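You operate a simulated robot arm through the tools that you are given. There is no shell and no other tool. Be economical: measure what you need, move in short steps, check, and stop when the job is done.

You run a simulated robot arm. Do the job below in one go: nothing can be reset, and whatever is moved stays where it is left.

TASK
Lock the beam, take off the 5 kg weight and weigh the sack.
Fine: lay the weight on the green arm, free the beam, balance it and lock it again.

Only the result counts: the job must be done as asked and must still hold three seconds after the hand-in. Knocking over, shifting, dropping, spilling or breaking anything else fails it.

THE ROBOT
A 6-joint arm with a two-finger parallel gripper, fixed in place. Base frame: the origin is at the foot of the arm, x ahead of it, y to its left, z up. Readings come in cm, degrees, newtons and seconds.
With the tool pointing down near the work surface it reaches from about 14 to 40 cm from the base axis. Its first joint turns from -66.0 to 66.0 degrees. Payload 2.7 kg.
Tool frame: the origin (TCP) lies between the finger pads and is the grasp point; the fingertips stand 2.3 cm ahead of it; z points along the fingers, y is the line along which they close. Largest opening 9.4 cm; finger width 3.8, thickness 1; the body of the gripper, 5.4 by 9.6 cm, starts 3.9 cm behind the TCP.
Orientation is told as [roll, pitch, yaw] about the base's x, y, z axes, in that order, counted from this pose: with the fingers straight down and closing along the base's y, the tool's x points along the base's -x, its y along +y and its z along -z.

THE INTERFACE
- The arm moves only by the tool move_arm. Its arguments are lists of equal length, an entry for each row: "angular": the turn, a rotation vector about the tool's x, y, z in units of 45 degrees (1.0 is 45 degrees), a list of three; "translation": the shift along the tool's x, y, z in units of 250 mm (1.0 is 250 mm), a list of three; "gripper": the gripper command, from -1 (shut) to 1 (fully open), values between in proportion. In form: {"angular": [[ax, ay, az], ...], "translation": [[x, y, z], ...], "gripper": [gripper, ...]}. A call has 1 to 12 rows; each row is the pose to reach, as a shift and turn from the pose commanded when the call began, along the tool's axes at that moment. A call with a number of a shift or a turn outside -1 to 1 is refused whole. A row lasts 0.2 s, in which the tool goes at most 5 cm and 8.6 degrees; a call with a longer step from one row to the next is refused whole, and so is a gripper value outside its range. Where a pose cannot be reached the arm comes as near as it can. A force on the tool above 90 N (or 10 N above the force at the start of the call, whichever is more), or a blocked arm, ends the call early, and 0.2 s more pass. The fingers move at their own pace (about 4.5 cm/s each) and stop on an object; they squeeze with about 45 N. The grip force told is the motor's: it shows also when the fingers shut on nothing. Time passes only in rows, and 0.2 s behind the last, so rows that repeat a pose let the fingers close. It gives the time, the measured TCP pose, the force on the tool (base axes), the opening and the grip force at its end, in the units of the frame above (readings bear some noise), and new pictures: "pictures" is both (left out), scene, wrist or none.
- Cameras (640 x 400 px; columns grow to the right, rows downward): "scene" is fixed at [7.4, -44.13, 143.57]; the picture's right is [0.71, -0.70, 0.00], its down [-0.29, -0.29, -0.91] and it looks along [0.64, 0.65, -0.41] (base axes); focal length 298 px, centre (320, 200). "wrist" rides on the gripper at [8.6, 1.6, -7.4] in the tool frame; the picture's right is [-0.18, 0.98, 0.00], its down [-0.58, -0.11, -0.81] and it looks along [-0.79, -0.15, 0.59] (tool axes); focal length 243 px, centre (320, 200). There is no depth. A picture from a camera that has moved, and an enlarged one, comes with that camera's place and axes in the base frame and with its lens. The place of the scene camera against the robot may be out by one fixed shift of up to 2.5 cm in any direction.
- close_up(camera, box): a new picture of the part [left, top, right, bottom] of that camera's present view, enlarged. It takes no simulated time.
- finish_job(): hands the job in; it is judged then, once.

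Go step by step. Nothing tells you positions but the pictures and the camera data: compare them with the known pose of the tool, close in by small moves and look again before you grip or let go. The budget is 120 turns and 170 pictures, counting those below and the enlarged ones. Unless the task says otherwise, let go and move clear before handing in, and close with one line.

The tools are called after "Request:" as a command line: name --argument value ..., lists and objects as JSON in quotes. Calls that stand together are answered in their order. move_arm: Moves the arm, as the interface text tells. Its arguments: {"type":"object","properties":{"angular":{"type":"array","items":{"type":"array","items":{"type":"number"}}},"translation":{"type":"array","items":{"type":"array","items":{"type":"number"}}},"gripper":{"type":"array","items":{"type":"number"}},"pictures":{"type":"string","enum":["both","scene","wrist","none"]}},"required":["angular","translation","gripper"]} The other tools are called the same way: close_up (camera, box) takes an enlarged picture of a part of a camera's view; finish_job () hands the job in.

At the start:

```text
time_s: 0.0
ee_pos: [34.03, 1.78, 125.86]
orientation: [-0.1, 0.0, 0.1]
force: [0.1, 0.3, -0.3]
width: 9.41
finger_force: 0.1
```

scene: 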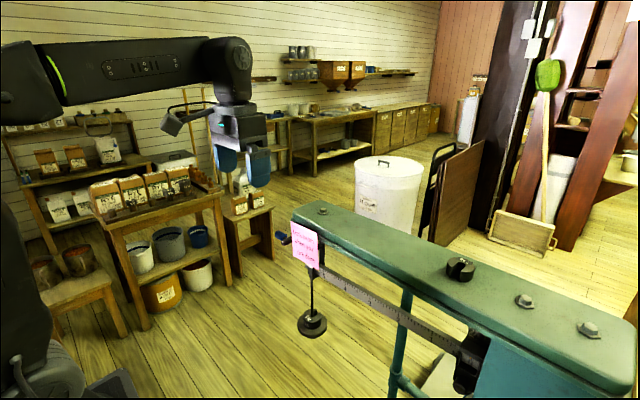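
wrist: 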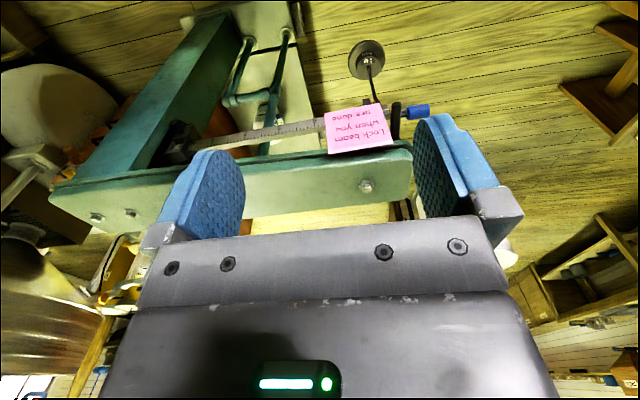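

I see a green platform-scale head with a graduated beam, a hanging counterweight, a pink note and something with a blue handle near the beam's end. I'll look closer before moving.

Request:
close_up --camera "scene" --box '[260, 190, 420, 350]'

Request:
close_up --camera "scene" --box '[380, 240, 640, 400]'

Request:
close_up --camera "wrist" --box '[290, 20, 450, 220]'

Request:
close_up --camera "wrist" --box '[40, 80, 300, 240]'

```text
2.50 times, centred on (340, 270) of scene
camera zoom: at [7.4, -44.13, 143.57], right [0.71, -0.7, 0.0], down [-0.29, -0.29, -0.91], along [0.64, 0.65, -0.41], focal length 745 px, centre (270, 25)
```

zoom: 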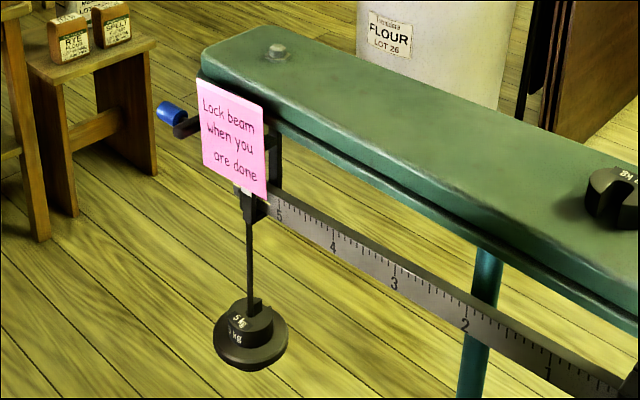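

```text
2.46 times, centred on (510, 320) of scene
camera zoom: at [7.4, -44.13, 143.57], right [0.71, -0.7, 0.0], down [-0.29, -0.29, -0.91], along [0.64, 0.65, -0.41], focal length 733 px, centre (-148, -95)
```

zoom: 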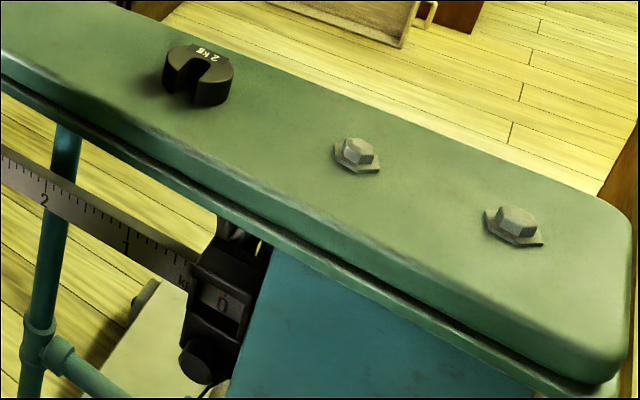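

```text
2.00 times, centred on (370, 120) of wrist
camera zoom: at [25.31, 3.5, 133.32], right [0.18, 0.98, 0.0], down [0.58, -0.11, 0.81], along [0.79, -0.15, -0.59], focal length 485 px, centre (220, 360)
```

zoom: 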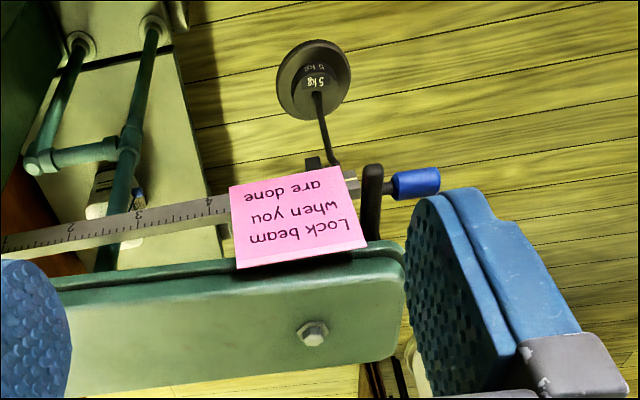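

```text
2.46 times, centred on (170, 160) of wrist
camera zoom: at [25.31, 3.5, 133.32], right [0.18, 0.98, 0.0], down [0.58, -0.11, 0.81], along [0.79, -0.15, -0.59], focal length 597 px, centre (689, 298)
```

zoom: 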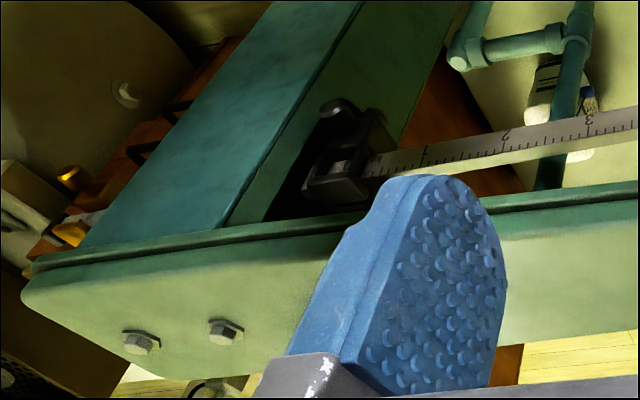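

I place the green arm's top at about z 108 and x 52–62. The knob is near (49, 14, 101), the hanging weight near (57, 10, 65) and the poise near (57, -35, 90). I'll lower the hand in front of the scale, staying clear of it, for a better look.

Request:
move_arm --angular '[[0, 0, 0], [0, 0, 0], [0, 0, 0], [0, 0, 0], [0, 0, 0], [0, 0, 0]]' --translation '[[0, 0.04, 0.16], [0, 0.08, 0.32], [0, 0.12, 0.48], [0, 0.16, 0.64], [0, 0.2, 0.8], [0, 0.24, 0.96]]' --gripper '[1, 1, 1, 1, 1, 1]'

```text
time_s: 1.4
ee_pos: [34.15, 7.73, 101.72]
orientation: [-0.1, -0.1, 0.0]
force: [0.2, 0.1, -0.4]
width: 9.41
finger_force: 0.0
camera wrist: at [25.35, 9.46, 109.14], right [0.18, 0.98, 0.0], down [0.58, -0.11, 0.81], along [0.79, -0.15, -0.59], focal length 243 px, centre (320, 200)
```

scene: 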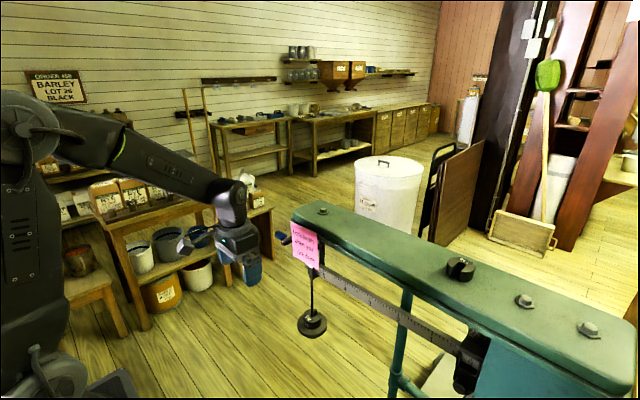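
wrist: 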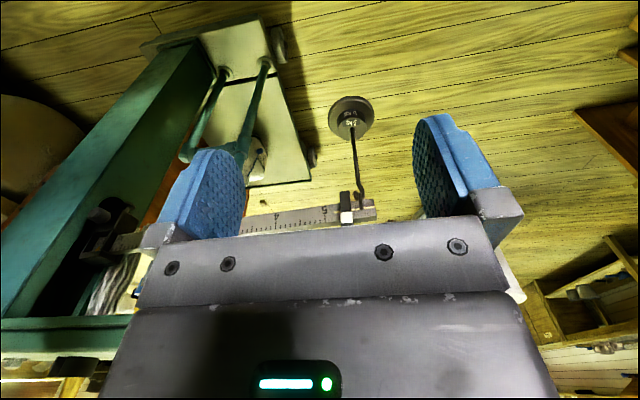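

The gripper body hides part of the view, so I'll take close-ups of the weight, the hook and the bottom of the frame.

Request:
close_up --camera "wrist" --box '[310, 80, 400, 230]'

Request:
close_up --camera "scene" --box '[270, 290, 350, 350]'

Request:
close_up --camera "scene" --box '[270, 210, 350, 270]'

Request:
close_up --camera "scene" --box '[420, 310, 520, 400]'

```text
2.67 times, centred on (355, 155) of wrist
camera zoom: at [25.35, 9.46, 109.14], right [0.18, 0.98, 0.0], down [0.58, -0.11, 0.81], along [0.79, -0.15, -0.59], focal length 647 px, centre (227, 320)
```

zoom: 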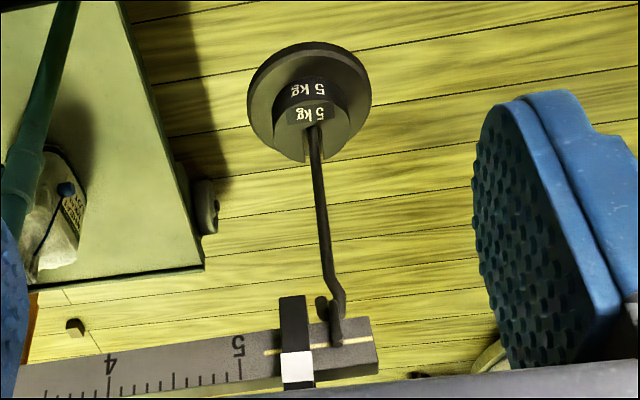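

```text
6.67 times, centred on (310, 320) of scene
camera zoom: at [7.4, -44.13, 143.57], right [0.71, -0.7, 0.0], down [-0.29, -0.29, -0.91], along [0.64, 0.65, -0.41], focal length 1986 px, centre (387, -600)
```

zoom: 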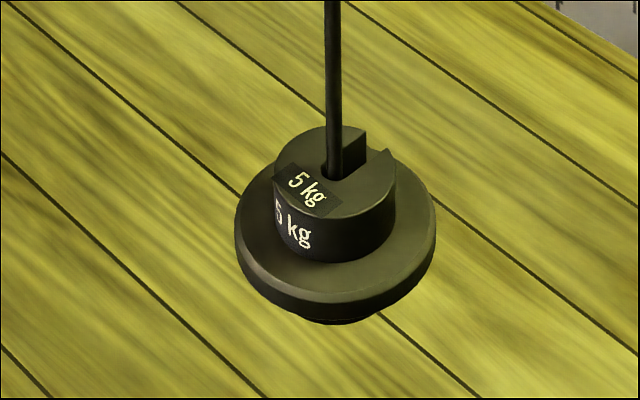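

```text
6.67 times, centred on (310, 240) of scene
camera zoom: at [7.4, -44.13, 143.57], right [0.71, -0.7, 0.0], down [-0.29, -0.29, -0.91], along [0.64, 0.65, -0.41], focal length 1986 px, centre (387, -67)
```

zoom: 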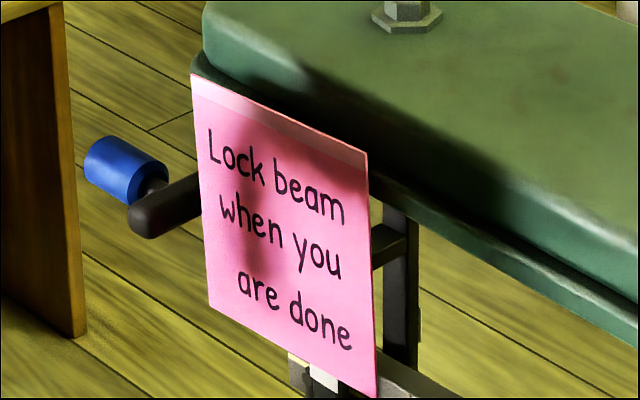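

```text
4.44 times, centred on (470, 355) of scene
camera zoom: at [7.4, -44.13, 143.57], right [0.71, -0.7, 0.0], down [-0.29, -0.29, -0.91], along [0.64, 0.65, -0.41], focal length 1324 px, centre (-347, -489)
```

zoom: 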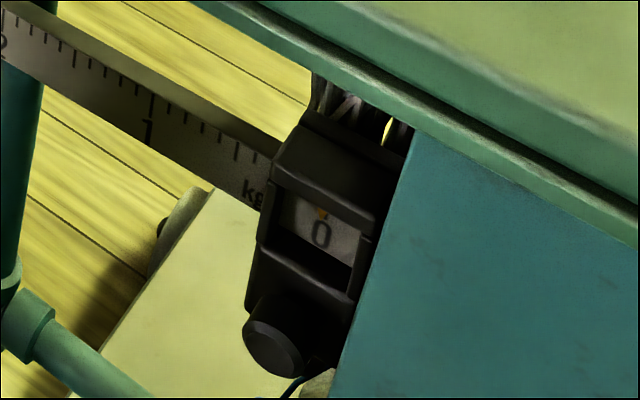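

The 5 kg weight is a slotted piece on a hanger pan with its slot facing away from the robot (+x), so it should come off toward the robot. I want the camera above the gripper when it points forward, so I'll roll the wrist 180° where the hand is now.

Request:
move_arm --angular '[[0, 0, 0.18], [0, 0, 0.36], [0, 0, 0.54], [0, 0, 0.72], [0, 0, 0.9], [0, 0, 1.0]]' --translation '[[0.03, 0, 0], [0.06, 0, 0], [0.09, 0, 0], [0.12, 0, 0], [0.15, 0, 0], [0.16, 0, 0]]' --gripper '[1, 1, 1, 1, 1, 1]' --pictures "none"

Request:
move_arm --angular '[[0, 0, 0.18], [0, 0, 0.36], [0, 0, 0.54], [0, 0, 0.72], [0, 0, 0.9], [0, 0, 1.0]]' --translation '[[0, 0, 0], [0, 0, 0], [0, 0, 0], [0, 0, 0], [0, 0, 0], [0, 0, 0]]' --gripper '[1, 1, 1, 1, 1, 1]' --pictures "none"

```text
time_s: 2.8
ee_pos: [30.06, 7.81, 101.82]
orientation: [-0.1, -0.1, -45.3]
force: [-0.3, -0.6, 0.5]
width: 9.4
finger_force: 0.0
```

```text
time_s: 4.2
ee_pos: [29.86, 7.69, 101.68]
orientation: [0.1, -0.1, -90.2]
force: [-0.1, -0.2, -0.2]
width: 9.41
finger_force: 0.1
```

The wrist turns freely, so I'll continue to 180°.

Request:
move_arm --angular '[[0, 0, 0.18], [0, 0, 0.36], [0, 0, 0.54], [0, 0, 0.72], [0, 0, 0.9], [0, 0, 1.0]]' --translation '[[0, 0, 0], [0, 0, 0], [0, 0, 0], [0, 0, 0], [0, 0, 0], [0, 0, 0]]' --gripper '[1, 1, 1, 1, 1, 1]' --pictures "none"

Request:
move_arm --angular '[[0, 0, 0.18], [0, 0, 0.36], [0, 0, 0.54], [0, 0, 0.72], [0, 0, 0.9], [0, 0, 1.0]]' --translation '[[0, 0, 0], [0, 0, 0], [0, 0, 0], [0, 0, 0], [0, 0, 0], [0, 0, 0]]' --gripper '[1, 1, 1, 1, 1, 1]' --pictures "wrist"

```text
time_s: 5.6
ee_pos: [30.03, 7.74, 101.79]
orientation: [0.1, 0.0, -135.2]
force: [-0.2, 0.1, -0.2]
width: 9.42
finger_force: 0.1
```

```text
time_s: 7.0
ee_pos: [30.81, -4.07, 98.67]
orientation: [-3.8, 0.7, -177.1]
force: [-0.2, -0.3, -0.4]
width: 9.43
finger_force: 0.0
out of reach, approached as far as the arm can: row 2, 3, 4, 5, 6
camera wrist: at [39.24, -5.7, 106.05], right [-0.13, -0.99, -0.07], down [-0.59, 0.03, 0.81], along [-0.79, 0.15, -0.59], focal length 243 px, centre (320, 200)
```

wrist: 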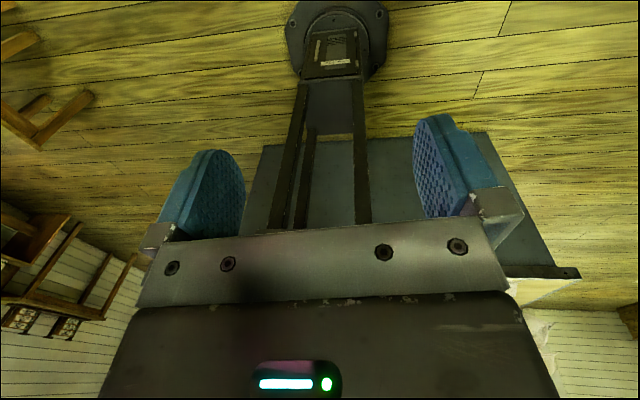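

The wrist stops at about 170° from its home roll. I'll roll back to the home side, because tilting up from there also gives the camera a level forward view.

Request:
move_arm --angular '[[0, 0, -0.18], [0, 0, -0.36], [0, 0, -0.54], [0, 0, -0.72], [0, 0, -0.9], [0, 0, -1.0]]' --translation '[[0, 0, 0], [0, 0, 0], [0, 0, 0], [0, 0, 0], [0, 0, 0], [0, 0, 0]]' --gripper '[1, 1, 1, 1, 1, 1]' --pictures "none"

Request:
move_arm --angular '[[0, 0, -0.18], [0, 0, -0.36], [0, 0, -0.54], [0, 0, -0.72], [0, 0, -0.9], [0, 0, -1.0]]' --translation '[[0, 0, 0], [0, 0, 0], [0, 0, 0], [0, 0, 0], [0, 0, 0], [0, 0, 0]]' --gripper '[1, 1, 1, 1, 1, 1]' --pictures "none"

Request:
move_arm --angular '[[0, 0, -0.18], [0, 0, -0.36], [0, 0, -0.54], [0, 0, -0.72], [0, 0, -0.9], [0, 0, -1.0]]' --translation '[[0, 0, 0], [0, 0, 0], [0, 0, 0], [0, 0, 0], [0, 0, 0], [0, 0, 0]]' --gripper '[1, 1, 1, 1, 1, 1]' --pictures "none"

Request:
move_arm --angular '[[0, 0, -0.18], [0, 0, -0.36], [0, 0, -0.54], [0, 0, -0.72], [0, 0, -0.9], [0, 0, -1.0]]' --translation '[[0, 0, 0], [0, 0, 0], [0, 0, 0], [0, 0, 0], [0, 0, 0], [0, 0, 0]]' --gripper '[1, 1, 1, 1, 1, 1]' --pictures "none"

Request:
move_arm --angular '[[0, -0.18, 0], [0, -0.36, 0], [0, -0.54, 0], [0, -0.72, 0], [0, -0.9, 0], [0, -1.0, 0]]' --translation '[[0, 0.03, 0], [0, 0.06, 0], [0, 0.09, 0], [0, 0.12, 0], [0, 0.15, 0], [0, 0.18, 0]]' --gripper '[1, 1, 1, 1, 1, 1]' --pictures "both"

```text
time_s: 8.4
ee_pos: [30.77, -4.25, 98.81]
orientation: [-2.3, 3.1, -131.9]
force: [0.3, 0.3, 0.4]
width: 9.39
finger_force: 0.0
```

```text
time_s: 9.8
ee_pos: [30.65, -4.19, 98.66]
orientation: [0.6, 3.7, -86.8]
force: [0.2, 0.0, 0.5]
width: 9.38
finger_force: 0.1
```

```text
time_s: 11.2
ee_pos: [30.64, -4.38, 98.77]
orientation: [3.1, 2.3, -41.7]
force: [-0.5, 0.0, 0.1]
width: 9.4
finger_force: 0.1
```

```text
time_s: 12.6
ee_pos: [30.76, -4.37, 98.74]
orientation: [3.8, -0.7, 3.1]
force: [-0.4, 0.1, 0.8]
width: 9.39
finger_force: 0.2
```

```text
time_s: 14.0
ee_pos: [29.48, -0.48, 98.31]
orientation: [5.9, -39.2, -0.4]
force: [0.7, 0.0, 0.0]
width: 9.4
finger_force: 0.1
out of reach, approached as far as the arm can: row 5, 6
camera wrist: at [17.85, 0.53, 98.77], right [0.08, 0.98, 0.2], down [-0.05, -0.19, 0.98], along [1.0, -0.09, 0.03], focal length 243 px, centre (320, 200)
```

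scene: 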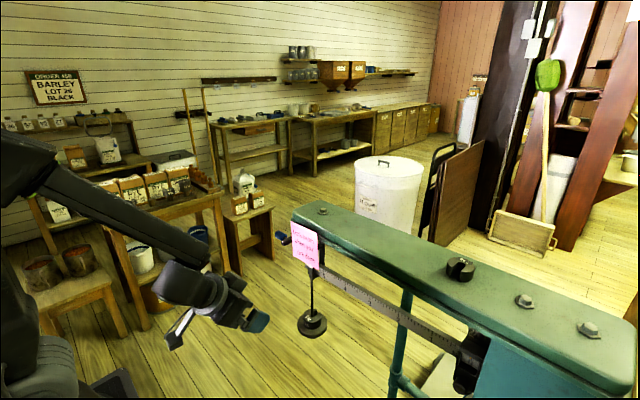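
wrist: 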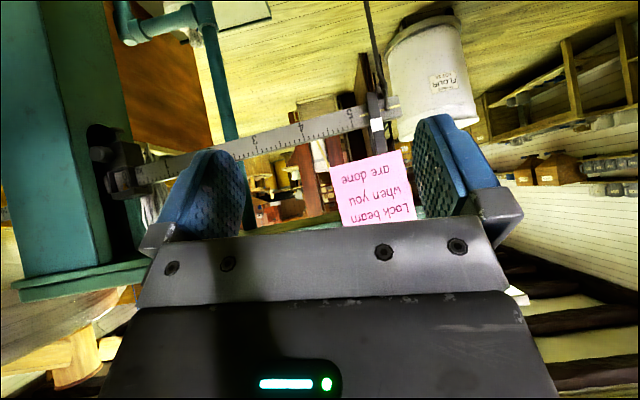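

The roll has drifted a few degrees. I'll correct it and shift in front of the lock lever for a level view.

Request:
move_arm --angular '[[0.03, 0, 0], [0.06, 0, 0], [0.09, 0, 0], [0.131, 0, 0], [0.131, 0, 0]]' --translation '[[-0.04, 0.125, 0.026], [-0.08, 0.25, 0.052], [-0.125, 0.38, 0.078], [-0.165, 0.5, 0.104], [-0.206, 0.63, 0.13]]' --gripper '[1, 1, 1, 1, 1]' --pictures "wrist"

Request:
close_up --camera "wrist" --box '[240, 0, 440, 230]'

```text
time_s: 15.2
ee_pos: [34.41, 15.35, 100.54]
orientation: [0.0, -39.0, -0.2]
force: [-0.7, 0.6, 0.1]
width: 9.39
finger_force: 0.1
out of reach, approached as far as the arm can: row 1, 2
camera wrist: at [22.8, 17.19, 100.92], right [0.15, 0.98, 0.12], down [-0.06, -0.11, 0.99], along [0.99, -0.15, 0.04], focal length 243 px, centre (320, 200)
```

wrist: 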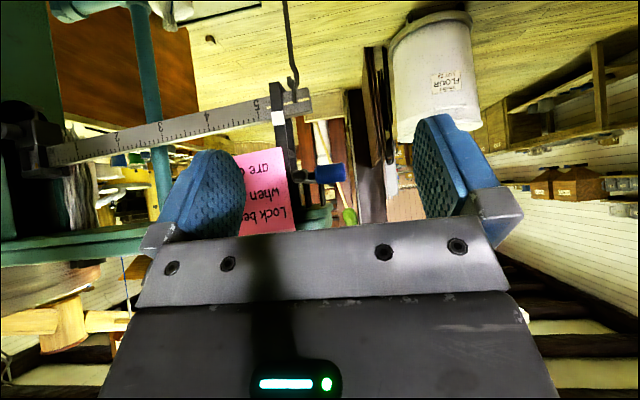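

```text
1.74 times, centred on (340, 115) of wrist
camera zoom: at [22.8, 17.19, 100.92], right [0.15, 0.98, 0.12], down [-0.06, -0.11, 0.99], along [0.99, -0.15, 0.04], focal length 422 px, centre (285, 348)
```

zoom: 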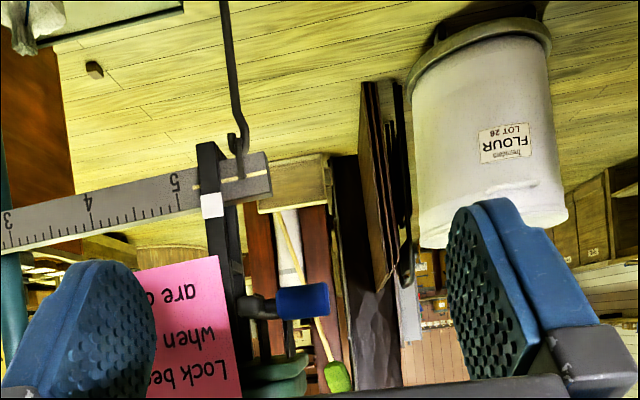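

The lever arm seems to point at the robot (−x) near z 100, with the blue knob sticking out to +y. I need to see how it acts on the beam, so I'll view it from its left side.

Request:
move_arm --angular '[[0.1, 0, 0.123], [0.2, 0, 0.246], [0.3, 0, 0.37], [0.4, 0, 0.493], [0.5, 0, 0.617], [0.63, 0, 0.777]]' --translation '[[-0.05, 0.08, 0.02], [-0.1, 0.16, 0.04], [-0.15, 0.24, 0.06], [-0.2, 0.3, 0.08], [-0.25, 0.36, 0.1], [-0.3, 0.424, 0.114]]' --gripper '[1, 1, 1, 1, 1, 1]' --pictures "wrist"

Request:
close_up --camera "wrist" --box '[160, 40, 440, 230]'

```text
refused: row 6 steps farther than a row can; nothing moved
```

```text
2.11 times, centred on (300, 135) of wrist
camera zoom: at [22.8, 17.19, 100.92], right [0.15, 0.98, 0.12], down [-0.06, -0.11, 0.99], along [0.99, -0.15, 0.04], focal length 511 px, centre (362, 337)
```

zoom: 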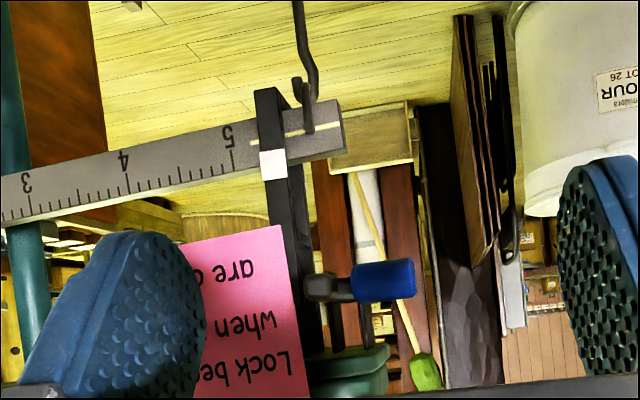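

One row step was too long, so I'll repeat with even steps.

Request:
move_arm --angular '[[0.1, 0, 0.123], [0.2, 0, 0.246], [0.3, 0, 0.37], [0.4, 0, 0.493], [0.5, 0, 0.617], [0.6, 0, 0.74], [0.63, 0, 0.777]]' --translation '[[-0.05, 0.08, 0.02], [-0.1, 0.16, 0.04], [-0.15, 0.24, 0.06], [-0.2, 0.3, 0.08], [-0.25, 0.36, 0.1], [-0.3, 0.424, 0.114], [-0.3, 0.424, 0.114]]' --gripper '[1, 1, 1, 1, 1, 1, 1]' --pictures "wrist"

Request:
close_up --camera "wrist" --box '[160, 40, 440, 230]'

```text
time_s: 16.8
ee_pos: [42.19, 26.29, 102.86]
orientation: [0.1, -39.0, -45.4]
force: [0.0, 0.0, -0.1]
width: 9.4
finger_force: 0.0
camera wrist: at [35.21, 35.59, 103.28], right [0.8, 0.59, 0.12], down [-0.12, -0.04, 0.99], along [0.59, -0.81, 0.04], focal length 243 px, centre (320, 200)
```

wrist: 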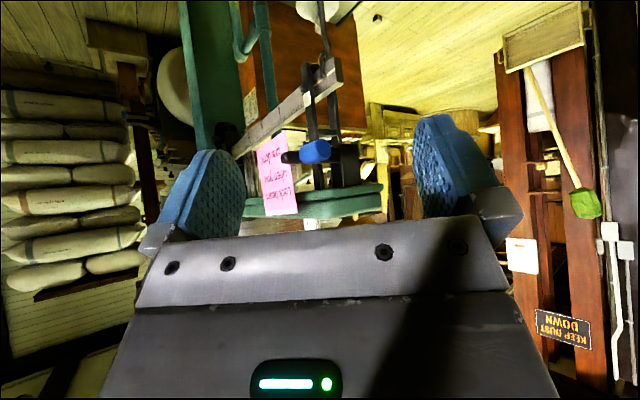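

```text
2.11 times, centred on (300, 135) of wrist
camera zoom: at [35.21, 35.59, 103.28], right [0.8, 0.59, 0.12], down [-0.12, -0.04, 0.99], along [0.59, -0.81, 0.04], focal length 511 px, centre (362, 337)
```

zoom: 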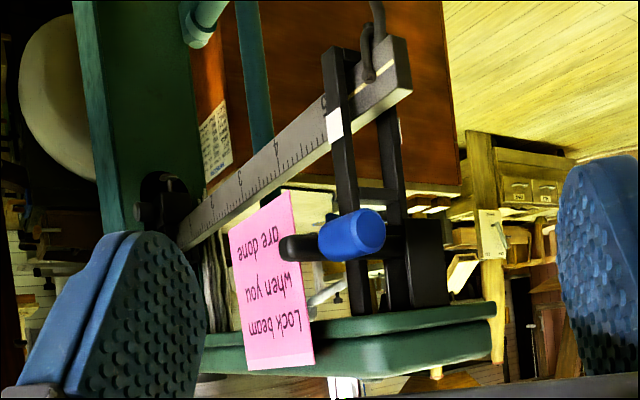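

Request:
close_up --camera "wrist" --box '[265, 60, 385, 220]'

Request:
close_up --camera "wrist" --box '[280, 120, 370, 175]'

```text
2.50 times, centred on (325, 140) of wrist
camera zoom: at [35.21, 35.59, 103.28], right [0.8, 0.59, 0.12], down [-0.12, -0.04, 0.99], along [0.59, -0.81, 0.04], focal length 606 px, centre (308, 350)
```

zoom: 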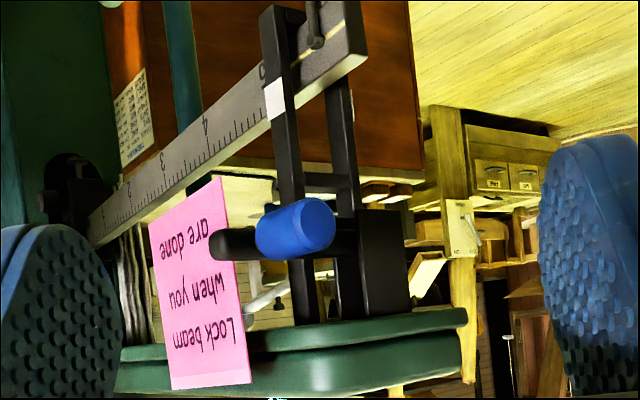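

```text
7.11 times, centred on (325, 148) of wrist
camera zoom: at [35.21, 35.59, 103.28], right [0.8, 0.59, 0.12], down [-0.12, -0.04, 0.99], along [0.59, -0.81, 0.04], focal length 1725 px, centre (284, 573)
```

zoom: 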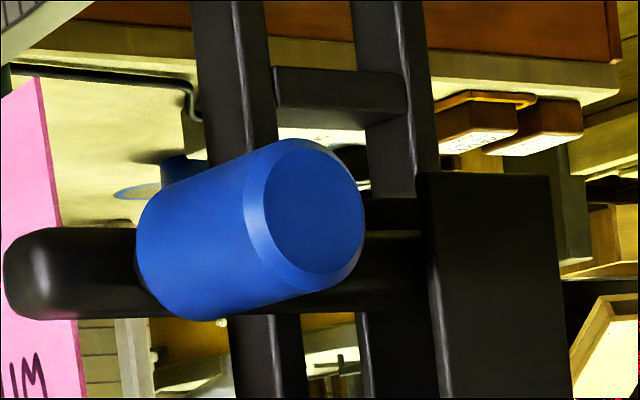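

The lever looks like an arm along x that passes in front of the two trig posts, hinged on a block at x≈61 with the knob at its −x end. It should swing down about the y axis. I'll close the gripper, point it down with its narrow side to the arm, and get ready to push the knob from above.

Request:
move_arm --angular '[[0, 0.15, 0], [0, 0.3, 0], [0, 0.45, 0], [0, 0.6, 0], [0, 0.75, 0], [0, 0.867, 0]]' --translation '[[-0.06, 0, -0.07], [-0.12, 0, -0.14], [-0.18, 0, -0.21], [-0.24, 0, -0.28], [-0.3, 0, -0.373], [-0.3, 0, -0.373]]' --gripper '[-1, -1, -1, -1, -1, -1]' --pictures "none"

Request:
move_arm --angular '[[0, 0, 0.18], [0, 0, 0.36], [0, 0, 0.54], [0, 0, 0.72], [0, 0, 0.9], [0, 0, 0.98]]' --translation '[[0, 0, 0], [0, 0, 0], [0, 0, 0], [0, 0, 0], [0, 0, 0], [0, 0, 0]]' --gripper '[-1, -1, -1, -1, -1, -1]' --pictures "wrist"

```text
time_s: 18.2
ee_pos: [41.68, 26.05, 114.05]
orientation: [-1.9, -16.0, -45.1]
force: [0.5, 0.0, 0.1]
width: 0.02
finger_force: 33.8
out of reach, approached as far as the arm can: row 4, 5, 6
```

```text
time_s: 19.6
ee_pos: [41.57, 26.28, 113.94]
orientation: [10.0, -12.7, -90.8]
force: [-0.2, -0.1, -0.1]
width: 0.0
finger_force: 42.6
camera wrist: at [41.94, 36.44, 119.58], right [0.97, -0.15, 0.21], down [-0.25, -0.39, 0.88], along [-0.05, -0.91, -0.42], focal length 243 px, centre (320, 200)
```

wrist: 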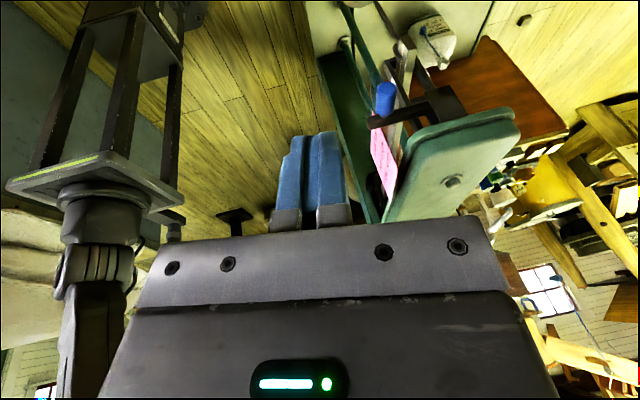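

Straight down is at the edge of reach here, so I'll come in at about 45°, fingers closing in the vertical x–z plane, to grip the knob. First I'll level the tool and move in front of the knob.

Request:
move_arm --angular '[[0, 0.1, 0], [0, 0.2, 0], [0, 0.287, 0], [0, 0.287, 0]]' --translation '[[-0.08, -0.02, 0.08], [-0.16, -0.04, 0.16], [-0.22, -0.06, 0.24], [-0.26, -0.07, 0.297]]' --gripper '[0.2, 0.2, 0.2, 0.2]' --pictures "none"

Request:
move_arm --angular '[[-0.15, 0, 0], [-0.3, 0, 0], [-0.45, 0, 0], [-0.6, 0, 0], [-0.78, 0, 0]]' --translation '[[0, 0, 0], [0, 0, 0], [0, 0, 0], [0, 0, 0], [0, 0, 0]]' --gripper '[0.2, 0.2, 0.2, 0.2, 0.2]' --pictures "both"

```text
time_s: 20.6
ee_pos: [39.2, 20.38, 105.99]
orientation: [14.8, -7.6, -90.1]
force: [0.4, 0.6, -0.1]
width: 5.63
finger_force: 0.1
out of reach, approached as far as the arm can: row 1, 2, 3, 4
```

```text
time_s: 21.8
ee_pos: [39.43, 20.47, 106.06]
orientation: [49.9, -7.6, -89.9]
force: [0.3, 0.2, 0.4]
width: 5.64
finger_force: 0.1
camera wrist: at [34.54, 29.85, 110.91], right [0.63, -0.08, 0.77], down [-0.69, -0.52, 0.51], along [0.36, -0.85, -0.38], focal length 243 px, centre (320, 200)
```

scene: 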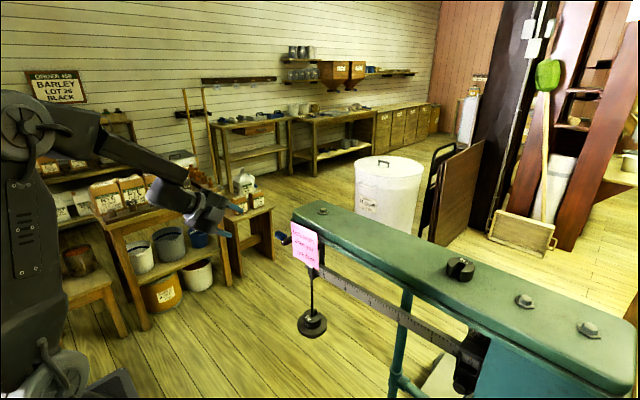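
wrist: 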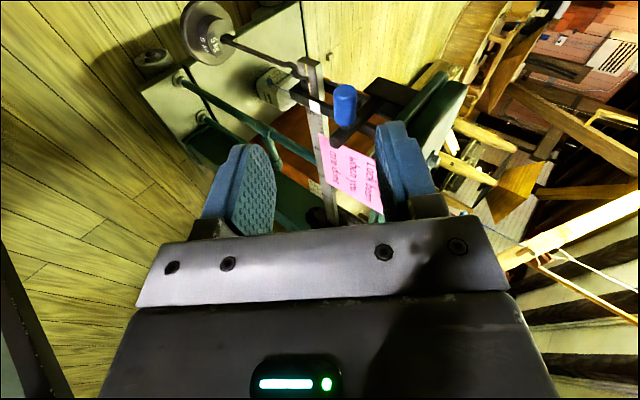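

Combining three wrist views puts the knob at about (51.1, 14.3, 98.9). I'll level the tool and go to a point 9 cm short of it.

Request:
move_arm --angular '[[0, 0.06, 0], [0, 0.12, 0], [0, 0.17, 0], [0, 0.17, 0]]' --translation '[[-0.06, 0.015, 0.05], [-0.12, 0.03, 0.1], [-0.18, 0.045, 0.15], [-0.218, 0.055, 0.199]]' --gripper '[0.2, 0.2, 0.2, 0.2]' --pictures "wrist"

Request:
close_up --camera "wrist" --box '[200, 0, 480, 230]'

```text
time_s: 22.8
ee_pos: [44.13, 14.83, 104.66]
orientation: [49.3, -2.6, -84.1]
force: [-0.4, -0.5, 0.4]
width: 5.65
finger_force: 0.1
camera wrist: at [38.51, 23.29, 110.37], right [0.65, -0.08, 0.75], down [-0.62, -0.63, 0.47], along [0.43, -0.77, -0.46], focal length 243 px, centre (320, 200)
```

wrist: 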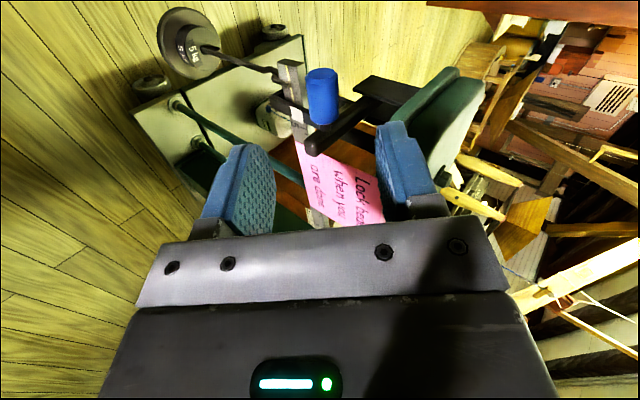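

```text
1.74 times, centred on (340, 115) of wrist
camera zoom: at [38.51, 23.29, 110.37], right [0.65, -0.08, 0.75], down [-0.62, -0.63, 0.47], along [0.43, -0.77, -0.46], focal length 422 px, centre (285, 348)
```

zoom: 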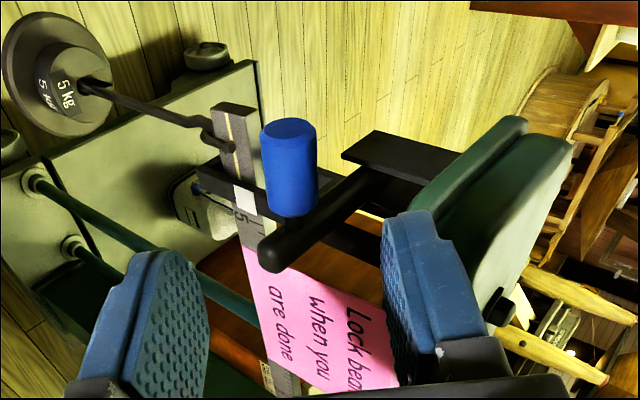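

The view is clear: the knob is centred between the fingers at about (51.1, 14.3, 98.8), and the lever arm runs behind it to the hinge block. I'll advance around the knob without gripping yet.

Request:
move_arm --angular '[[0, 0, 0], [0, 0, 0], [0, 0, 0], [0, 0, 0]]' --translation '[[-0.008, 0, 0.1], [-0.016, 0, 0.2], [-0.026, 0, 0.29], [-0.026, 0, 0.355]]' --gripper '[0.2, 0.2, 0.2, 0.2]' --pictures "wrist"

Request:
close_up --camera "wrist" --box '[200, 0, 480, 230]'

```text
time_s: 23.6
ee_pos: [48.49, 14.58, 101.2]
orientation: [50.0, -2.6, -84.3]
force: [-58.3, -7.4, 25.4]
width: 4.82
finger_force: 0.0
stopped in row 3: the force on the tool passed its limit (the readings are from after the stop); the commanded pose is now the measured one
camera wrist: at [42.64, 23.07, 106.89], right [0.64, -0.09, 0.76], down [-0.63, -0.63, 0.46], along [0.44, -0.77, -0.46], focal length 243 px, centre (320, 200)
```

wrist: 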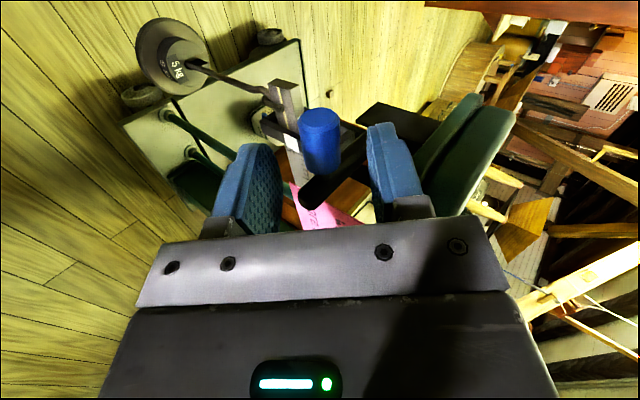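

```text
1.74 times, centred on (340, 115) of wrist
camera zoom: at [42.64, 23.07, 106.89], right [0.64, -0.09, 0.76], down [-0.63, -0.63, 0.46], along [0.44, -0.77, -0.46], focal length 422 px, centre (285, 348)
```

zoom: 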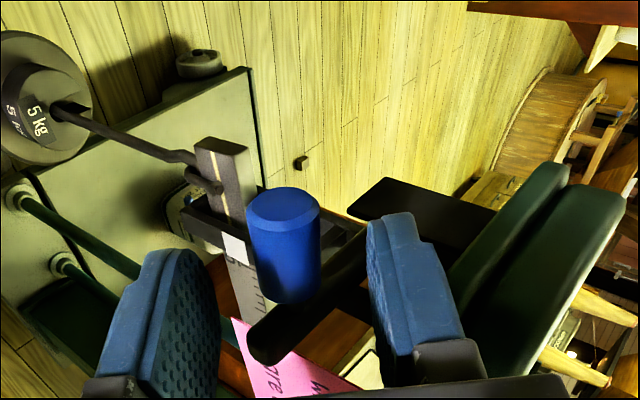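

The upper finger bumped what is most likely the end of the green arm, which reaches to y≈12.5 (the lever lies under it, so it can only swing down). I'll back off, shift out to y≈16.4, narrow the opening and straddle the knob there.

Request:
move_arm --angular '[[0, 0, 0], [0, 0, 0], [0, 0, 0], [0, 0, 0], [0, 0, 0], [0, 0, 0]]' --translation '[[0, 0, -0.1], [0.03, 0, -0.16], [0.068, 0, -0.16], [0.068, 0, -0.05], [0.068, 0, 0.05], [0.068, 0.004, 0.14]]' --gripper '[0, -0.05, -0.05, -0.05, -0.05, -0.05]' --pictures "wrist"

Request:
close_up --camera "wrist" --box '[200, 0, 480, 230]'

```text
time_s: 25.0
ee_pos: [51.19, 16.32, 98.64]
orientation: [49.9, -2.5, -84.1]
force: [-0.6, 0.0, 0.7]
width: 4.44
finger_force: 0.0
camera wrist: at [45.52, 24.89, 104.4], right [0.64, -0.08, 0.76], down [-0.63, -0.63, 0.46], along [0.44, -0.77, -0.46], focal length 243 px, centre (320, 200)
```

wrist: 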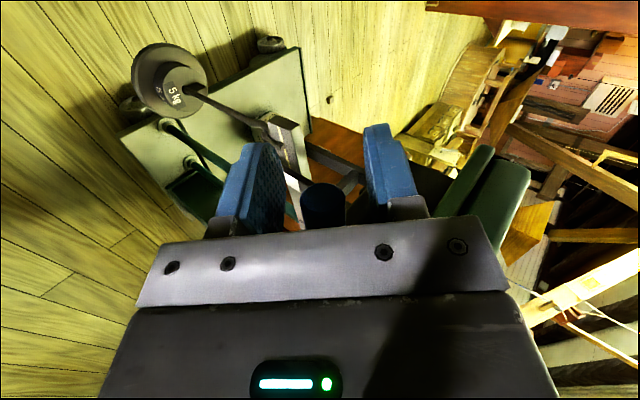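

```text
1.74 times, centred on (340, 115) of wrist
camera zoom: at [45.52, 24.89, 104.4], right [0.64, -0.08, 0.76], down [-0.63, -0.63, 0.46], along [0.44, -0.77, -0.46], focal length 422 px, centre (285, 348)
```

zoom: 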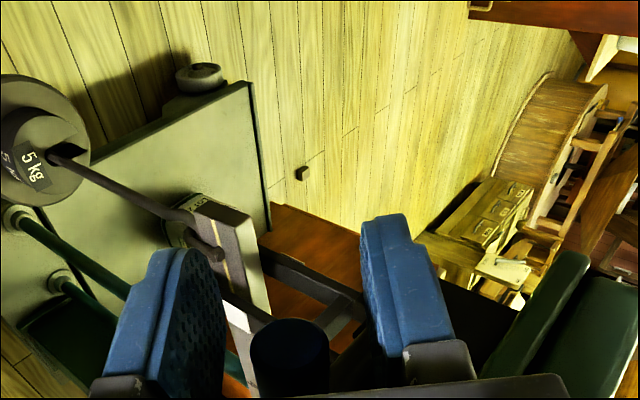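

The knob now sits between the fingers with no contact force. I'll push it down along its arc in small steps and watch the force.

Request:
move_arm --angular '[[0, 0, 0], [0, 0, 0], [0, 0, 0], [0, 0, 0]]' --translation '[[0, -0.03, 0.032], [0, -0.06, 0.063], [0, -0.085, 0.105], [0, -0.108, 0.145]]' --gripper '[-0.05, -0.05, -0.05, -0.05]' --pictures "both"

Request:
close_up --camera "scene" --box '[230, 200, 350, 280]'

```text
time_s: 26.0
ee_pos: [52.32, 16.35, 94.18]
orientation: [49.9, -2.6, -84.1]
force: [0.4, -0.4, 0.6]
width: 4.5
finger_force: 0.1
camera wrist: at [46.63, 24.82, 99.93], right [0.65, -0.08, 0.76], down [-0.63, -0.63, 0.46], along [0.44, -0.77, -0.46], focal length 243 px, centre (320, 200)
```

scene: 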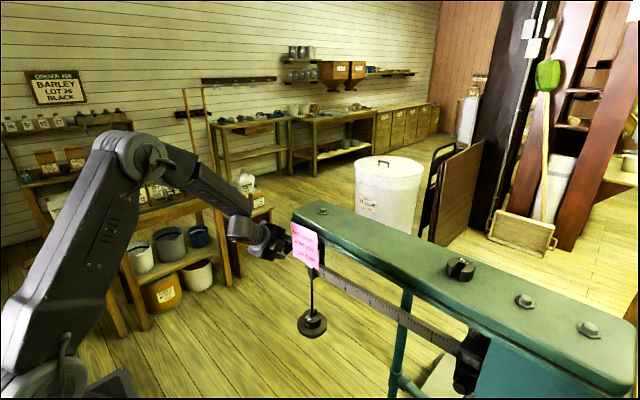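
wrist: 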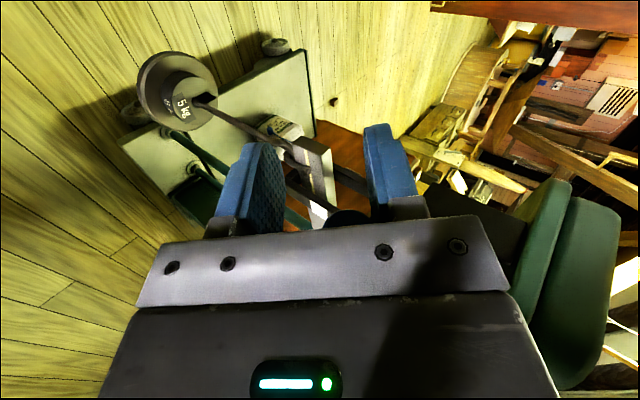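

```text
5.00 times, centred on (290, 240) of scene
camera zoom: at [7.4, -44.13, 143.57], right [0.71, -0.7, 0.0], down [-0.29, -0.29, -0.91], along [0.64, 0.65, -0.41], focal length 1490 px, centre (470, 0)
```

zoom: 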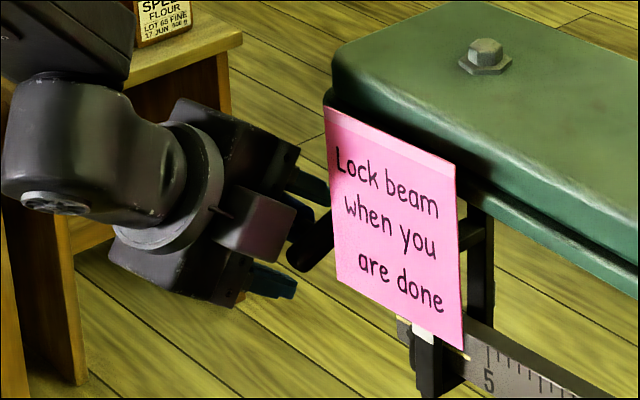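

The lever is moving down with almost no resistance. I'll continue along the arc.

Request:
move_arm --angular '[[0, 0, 0], [0, 0, 0], [0, 0, 0], [0, 0, 0]]' --translation '[[0, -0.017, 0.04], [0, -0.03, 0.08], [0, -0.042, 0.12], [0, -0.05, 0.16]]' --gripper '[-0.05, -0.05, -0.05, -0.05]' --pictures "wrist"

Request:
close_up --camera "scene" --box '[230, 200, 350, 280]'

Request:
close_up --camera "wrist" --box '[220, 60, 440, 220]'

```text
time_s: 27.0
ee_pos: [54.66, 16.37, 90.98]
orientation: [50.0, -2.6, -84.1]
force: [1.8, 1.6, 2.8]
width: 4.6
finger_force: 1.1
camera wrist: at [48.96, 24.9, 96.66], right [0.64, -0.08, 0.76], down [-0.63, -0.63, 0.46], along [0.44, -0.77, -0.46], focal length 243 px, centre (320, 200)
```

wrist: 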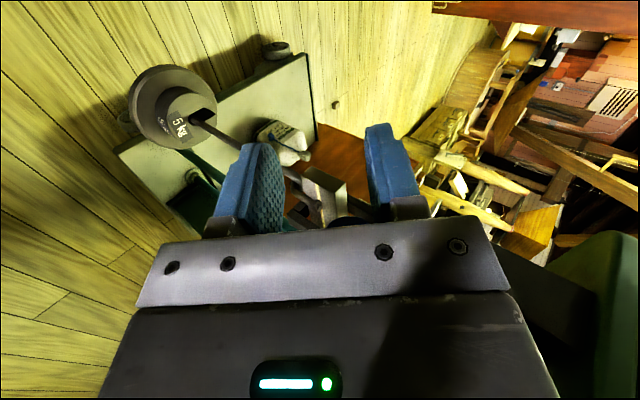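

```text
5.00 times, centred on (290, 240) of scene
camera zoom: at [7.4, -44.13, 143.57], right [0.71, -0.7, 0.0], down [-0.29, -0.29, -0.91], along [0.64, 0.65, -0.41], focal length 1490 px, centre (470, 0)
```

zoom: 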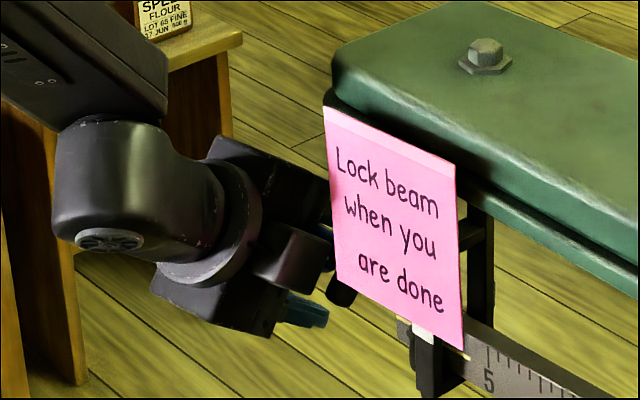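

```text
2.50 times, centred on (330, 140) of wrist
camera zoom: at [48.96, 24.9, 96.66], right [0.64, -0.08, 0.76], down [-0.63, -0.63, 0.46], along [0.44, -0.77, -0.46], focal length 606 px, centre (295, 350)
```

zoom: 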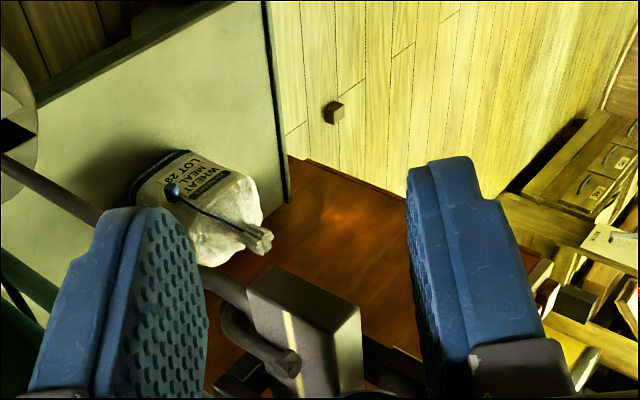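

The lever has swung about 50°. From here it needs to move mostly forward, so I'll grip the knob before continuing.

Request:
move_arm --angular '[[0, 0, 0], [0, 0, 0], [0, 0, 0], [0, 0, 0]]' --translation '[[0, 0, 0], [0, 0, 0], [0, 0, 0], [0, 0, 0]]' --gripper '[-1, -1, -1, -1]' --pictures "wrist"

Request:
close_up --camera "wrist" --box '[220, 60, 440, 220]'

```text
time_s: 28.0
ee_pos: [55.32, 16.66, 92.02]
orientation: [51.3, -2.4, -84.3]
force: [31.6, 2.9, 35.3]
width: 2.28
finger_force: 45.2
camera wrist: at [49.51, 24.99, 97.57], right [0.63, -0.09, 0.77], down [-0.64, -0.63, 0.44], along [0.45, -0.77, -0.45], focal length 243 px, centre (320, 200)
```

wrist: 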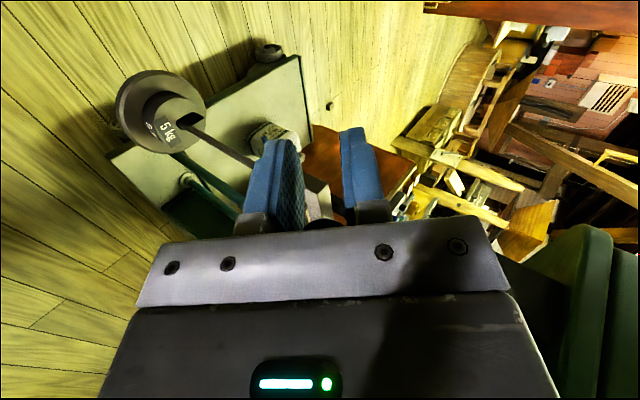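

```text
2.50 times, centred on (330, 140) of wrist
camera zoom: at [49.51, 24.99, 97.57], right [0.63, -0.09, 0.77], down [-0.64, -0.63, 0.44], along [0.45, -0.77, -0.45], focal length 606 px, centre (295, 350)
```

zoom: 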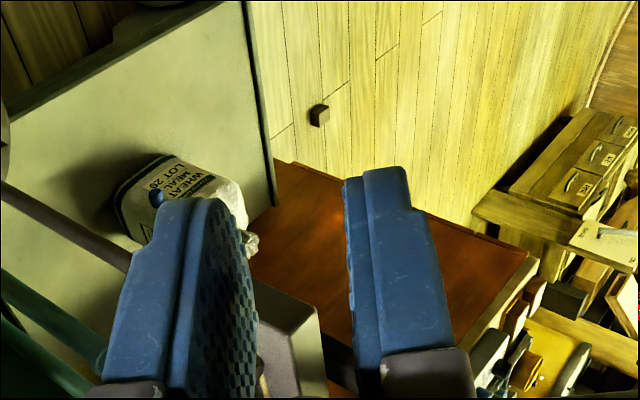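

The knob is held, and the force shows the hand is about 1 cm off the lever's arc rather than at an end stop. I'll relax to the measured pose and try a 1 cm step along the arc.

Request:
move_arm --angular '[[0, 0, 0], [0, 0, 0], [0, 0, 0]]' --translation '[[0.008, 0.05, -0.006], [0.006, 0.054, 0.014], [0.004, 0.058, 0.033]]' --gripper '[-1, -1, -1]' --pictures "none"

Request:
close_up --camera "scene" --box '[230, 200, 350, 280]'

```text
time_s: 28.8
ee_pos: [55.87, 16.66, 91.37]
orientation: [49.7, -2.5, -84.1]
force: [-1.4, -14.1, 6.4]
width: 2.29
finger_force: 44.5
```

```text
5.00 times, centred on (290, 240) of scene
camera zoom: at [7.38, -44.17, 143.56], right [0.71, -0.7, 0.0], down [-0.29, -0.29, -0.91], along [0.64, 0.65, -0.41], focal length 1490 px, centre (470, 0)
```

zoom: 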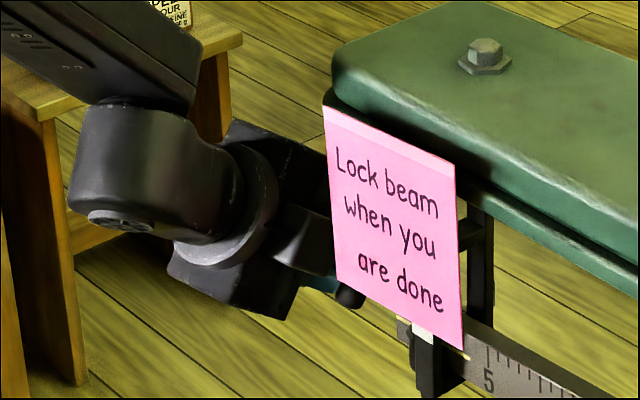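

The lever still moves with little force, so I'll keep following the arc.

Request:
move_arm --angular '[[0, 0, 0], [0, 0, 0], [0, 0, 0], [0, 0, 0]]' --translation '[[-0.007, 0.001, 0.03], [-0.013, 0.003, 0.06], [-0.015, 0.009, 0.085], [-0.017, 0.015, 0.11]]' --gripper '[-1, -1, -1, -1]' --pictures "none"

Request:
close_up --camera "scene" --box '[230, 200, 350, 280]'

Request:
close_up --camera "wrist" --box '[220, 60, 440, 220]'

```text
time_s: 29.8
ee_pos: [58.49, 16.68, 90.34]
orientation: [50.4, -2.3, -83.8]
force: [0.9, 11.6, 22.4]
width: 2.31
finger_force: 44.7
```

```text
5.00 times, centred on (290, 240) of scene
camera zoom: at [7.36, -44.11, 143.58], right [0.71, -0.7, 0.0], down [-0.29, -0.29, -0.91], along [0.64, 0.65, -0.41], focal length 1490 px, centre (470, 0)
```

zoom: 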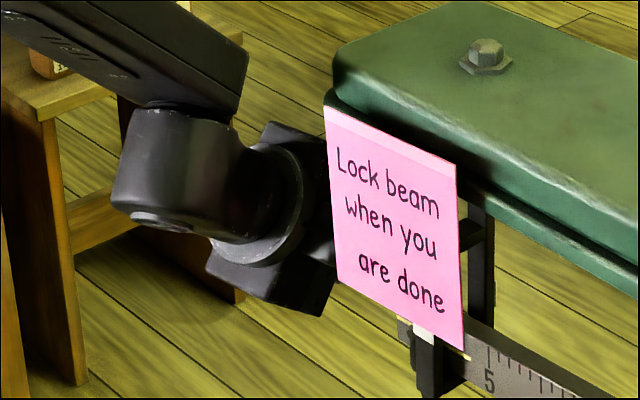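

```text
2.50 times, centred on (330, 140) of wrist
camera zoom: at [52.75, 25.19, 96.0], right [0.64, -0.08, 0.76], down [-0.62, -0.63, 0.46], along [0.45, -0.77, -0.46], focal length 606 px, centre (295, 350)
```

zoom: 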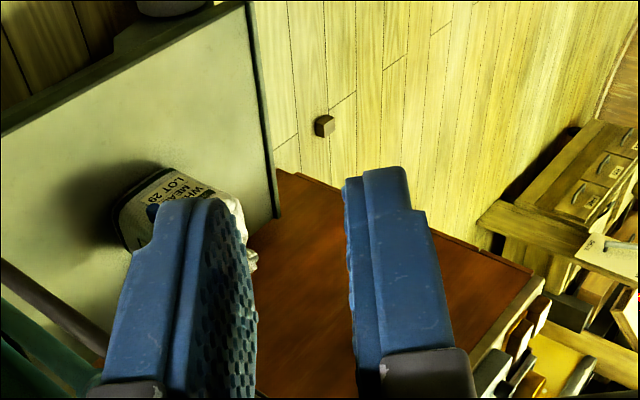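

The lever is now near vertical, at about 83°, with an arc radius of about 8.4 cm. I'll push a bit further to find its stop.

Request:
move_arm --angular '[[0, 0, 0], [0, 0, 0], [0, 0, 0], [0, 0, 0]]' --translation '[[0, 0.028, 0.015], [0, 0.057, 0.03], [0, 0.085, 0.04], [0, 0.085, 0.04]]' --gripper '[-1, -1, -1, -1]' --pictures "none"

```text
time_s: 30.8
ee_pos: [59.77, 17.41, 90.39]
orientation: [49.0, -3.1, -83.8]
force: [-33.1, -30.6, -27.3]
width: 2.22
finger_force: 45.2
```

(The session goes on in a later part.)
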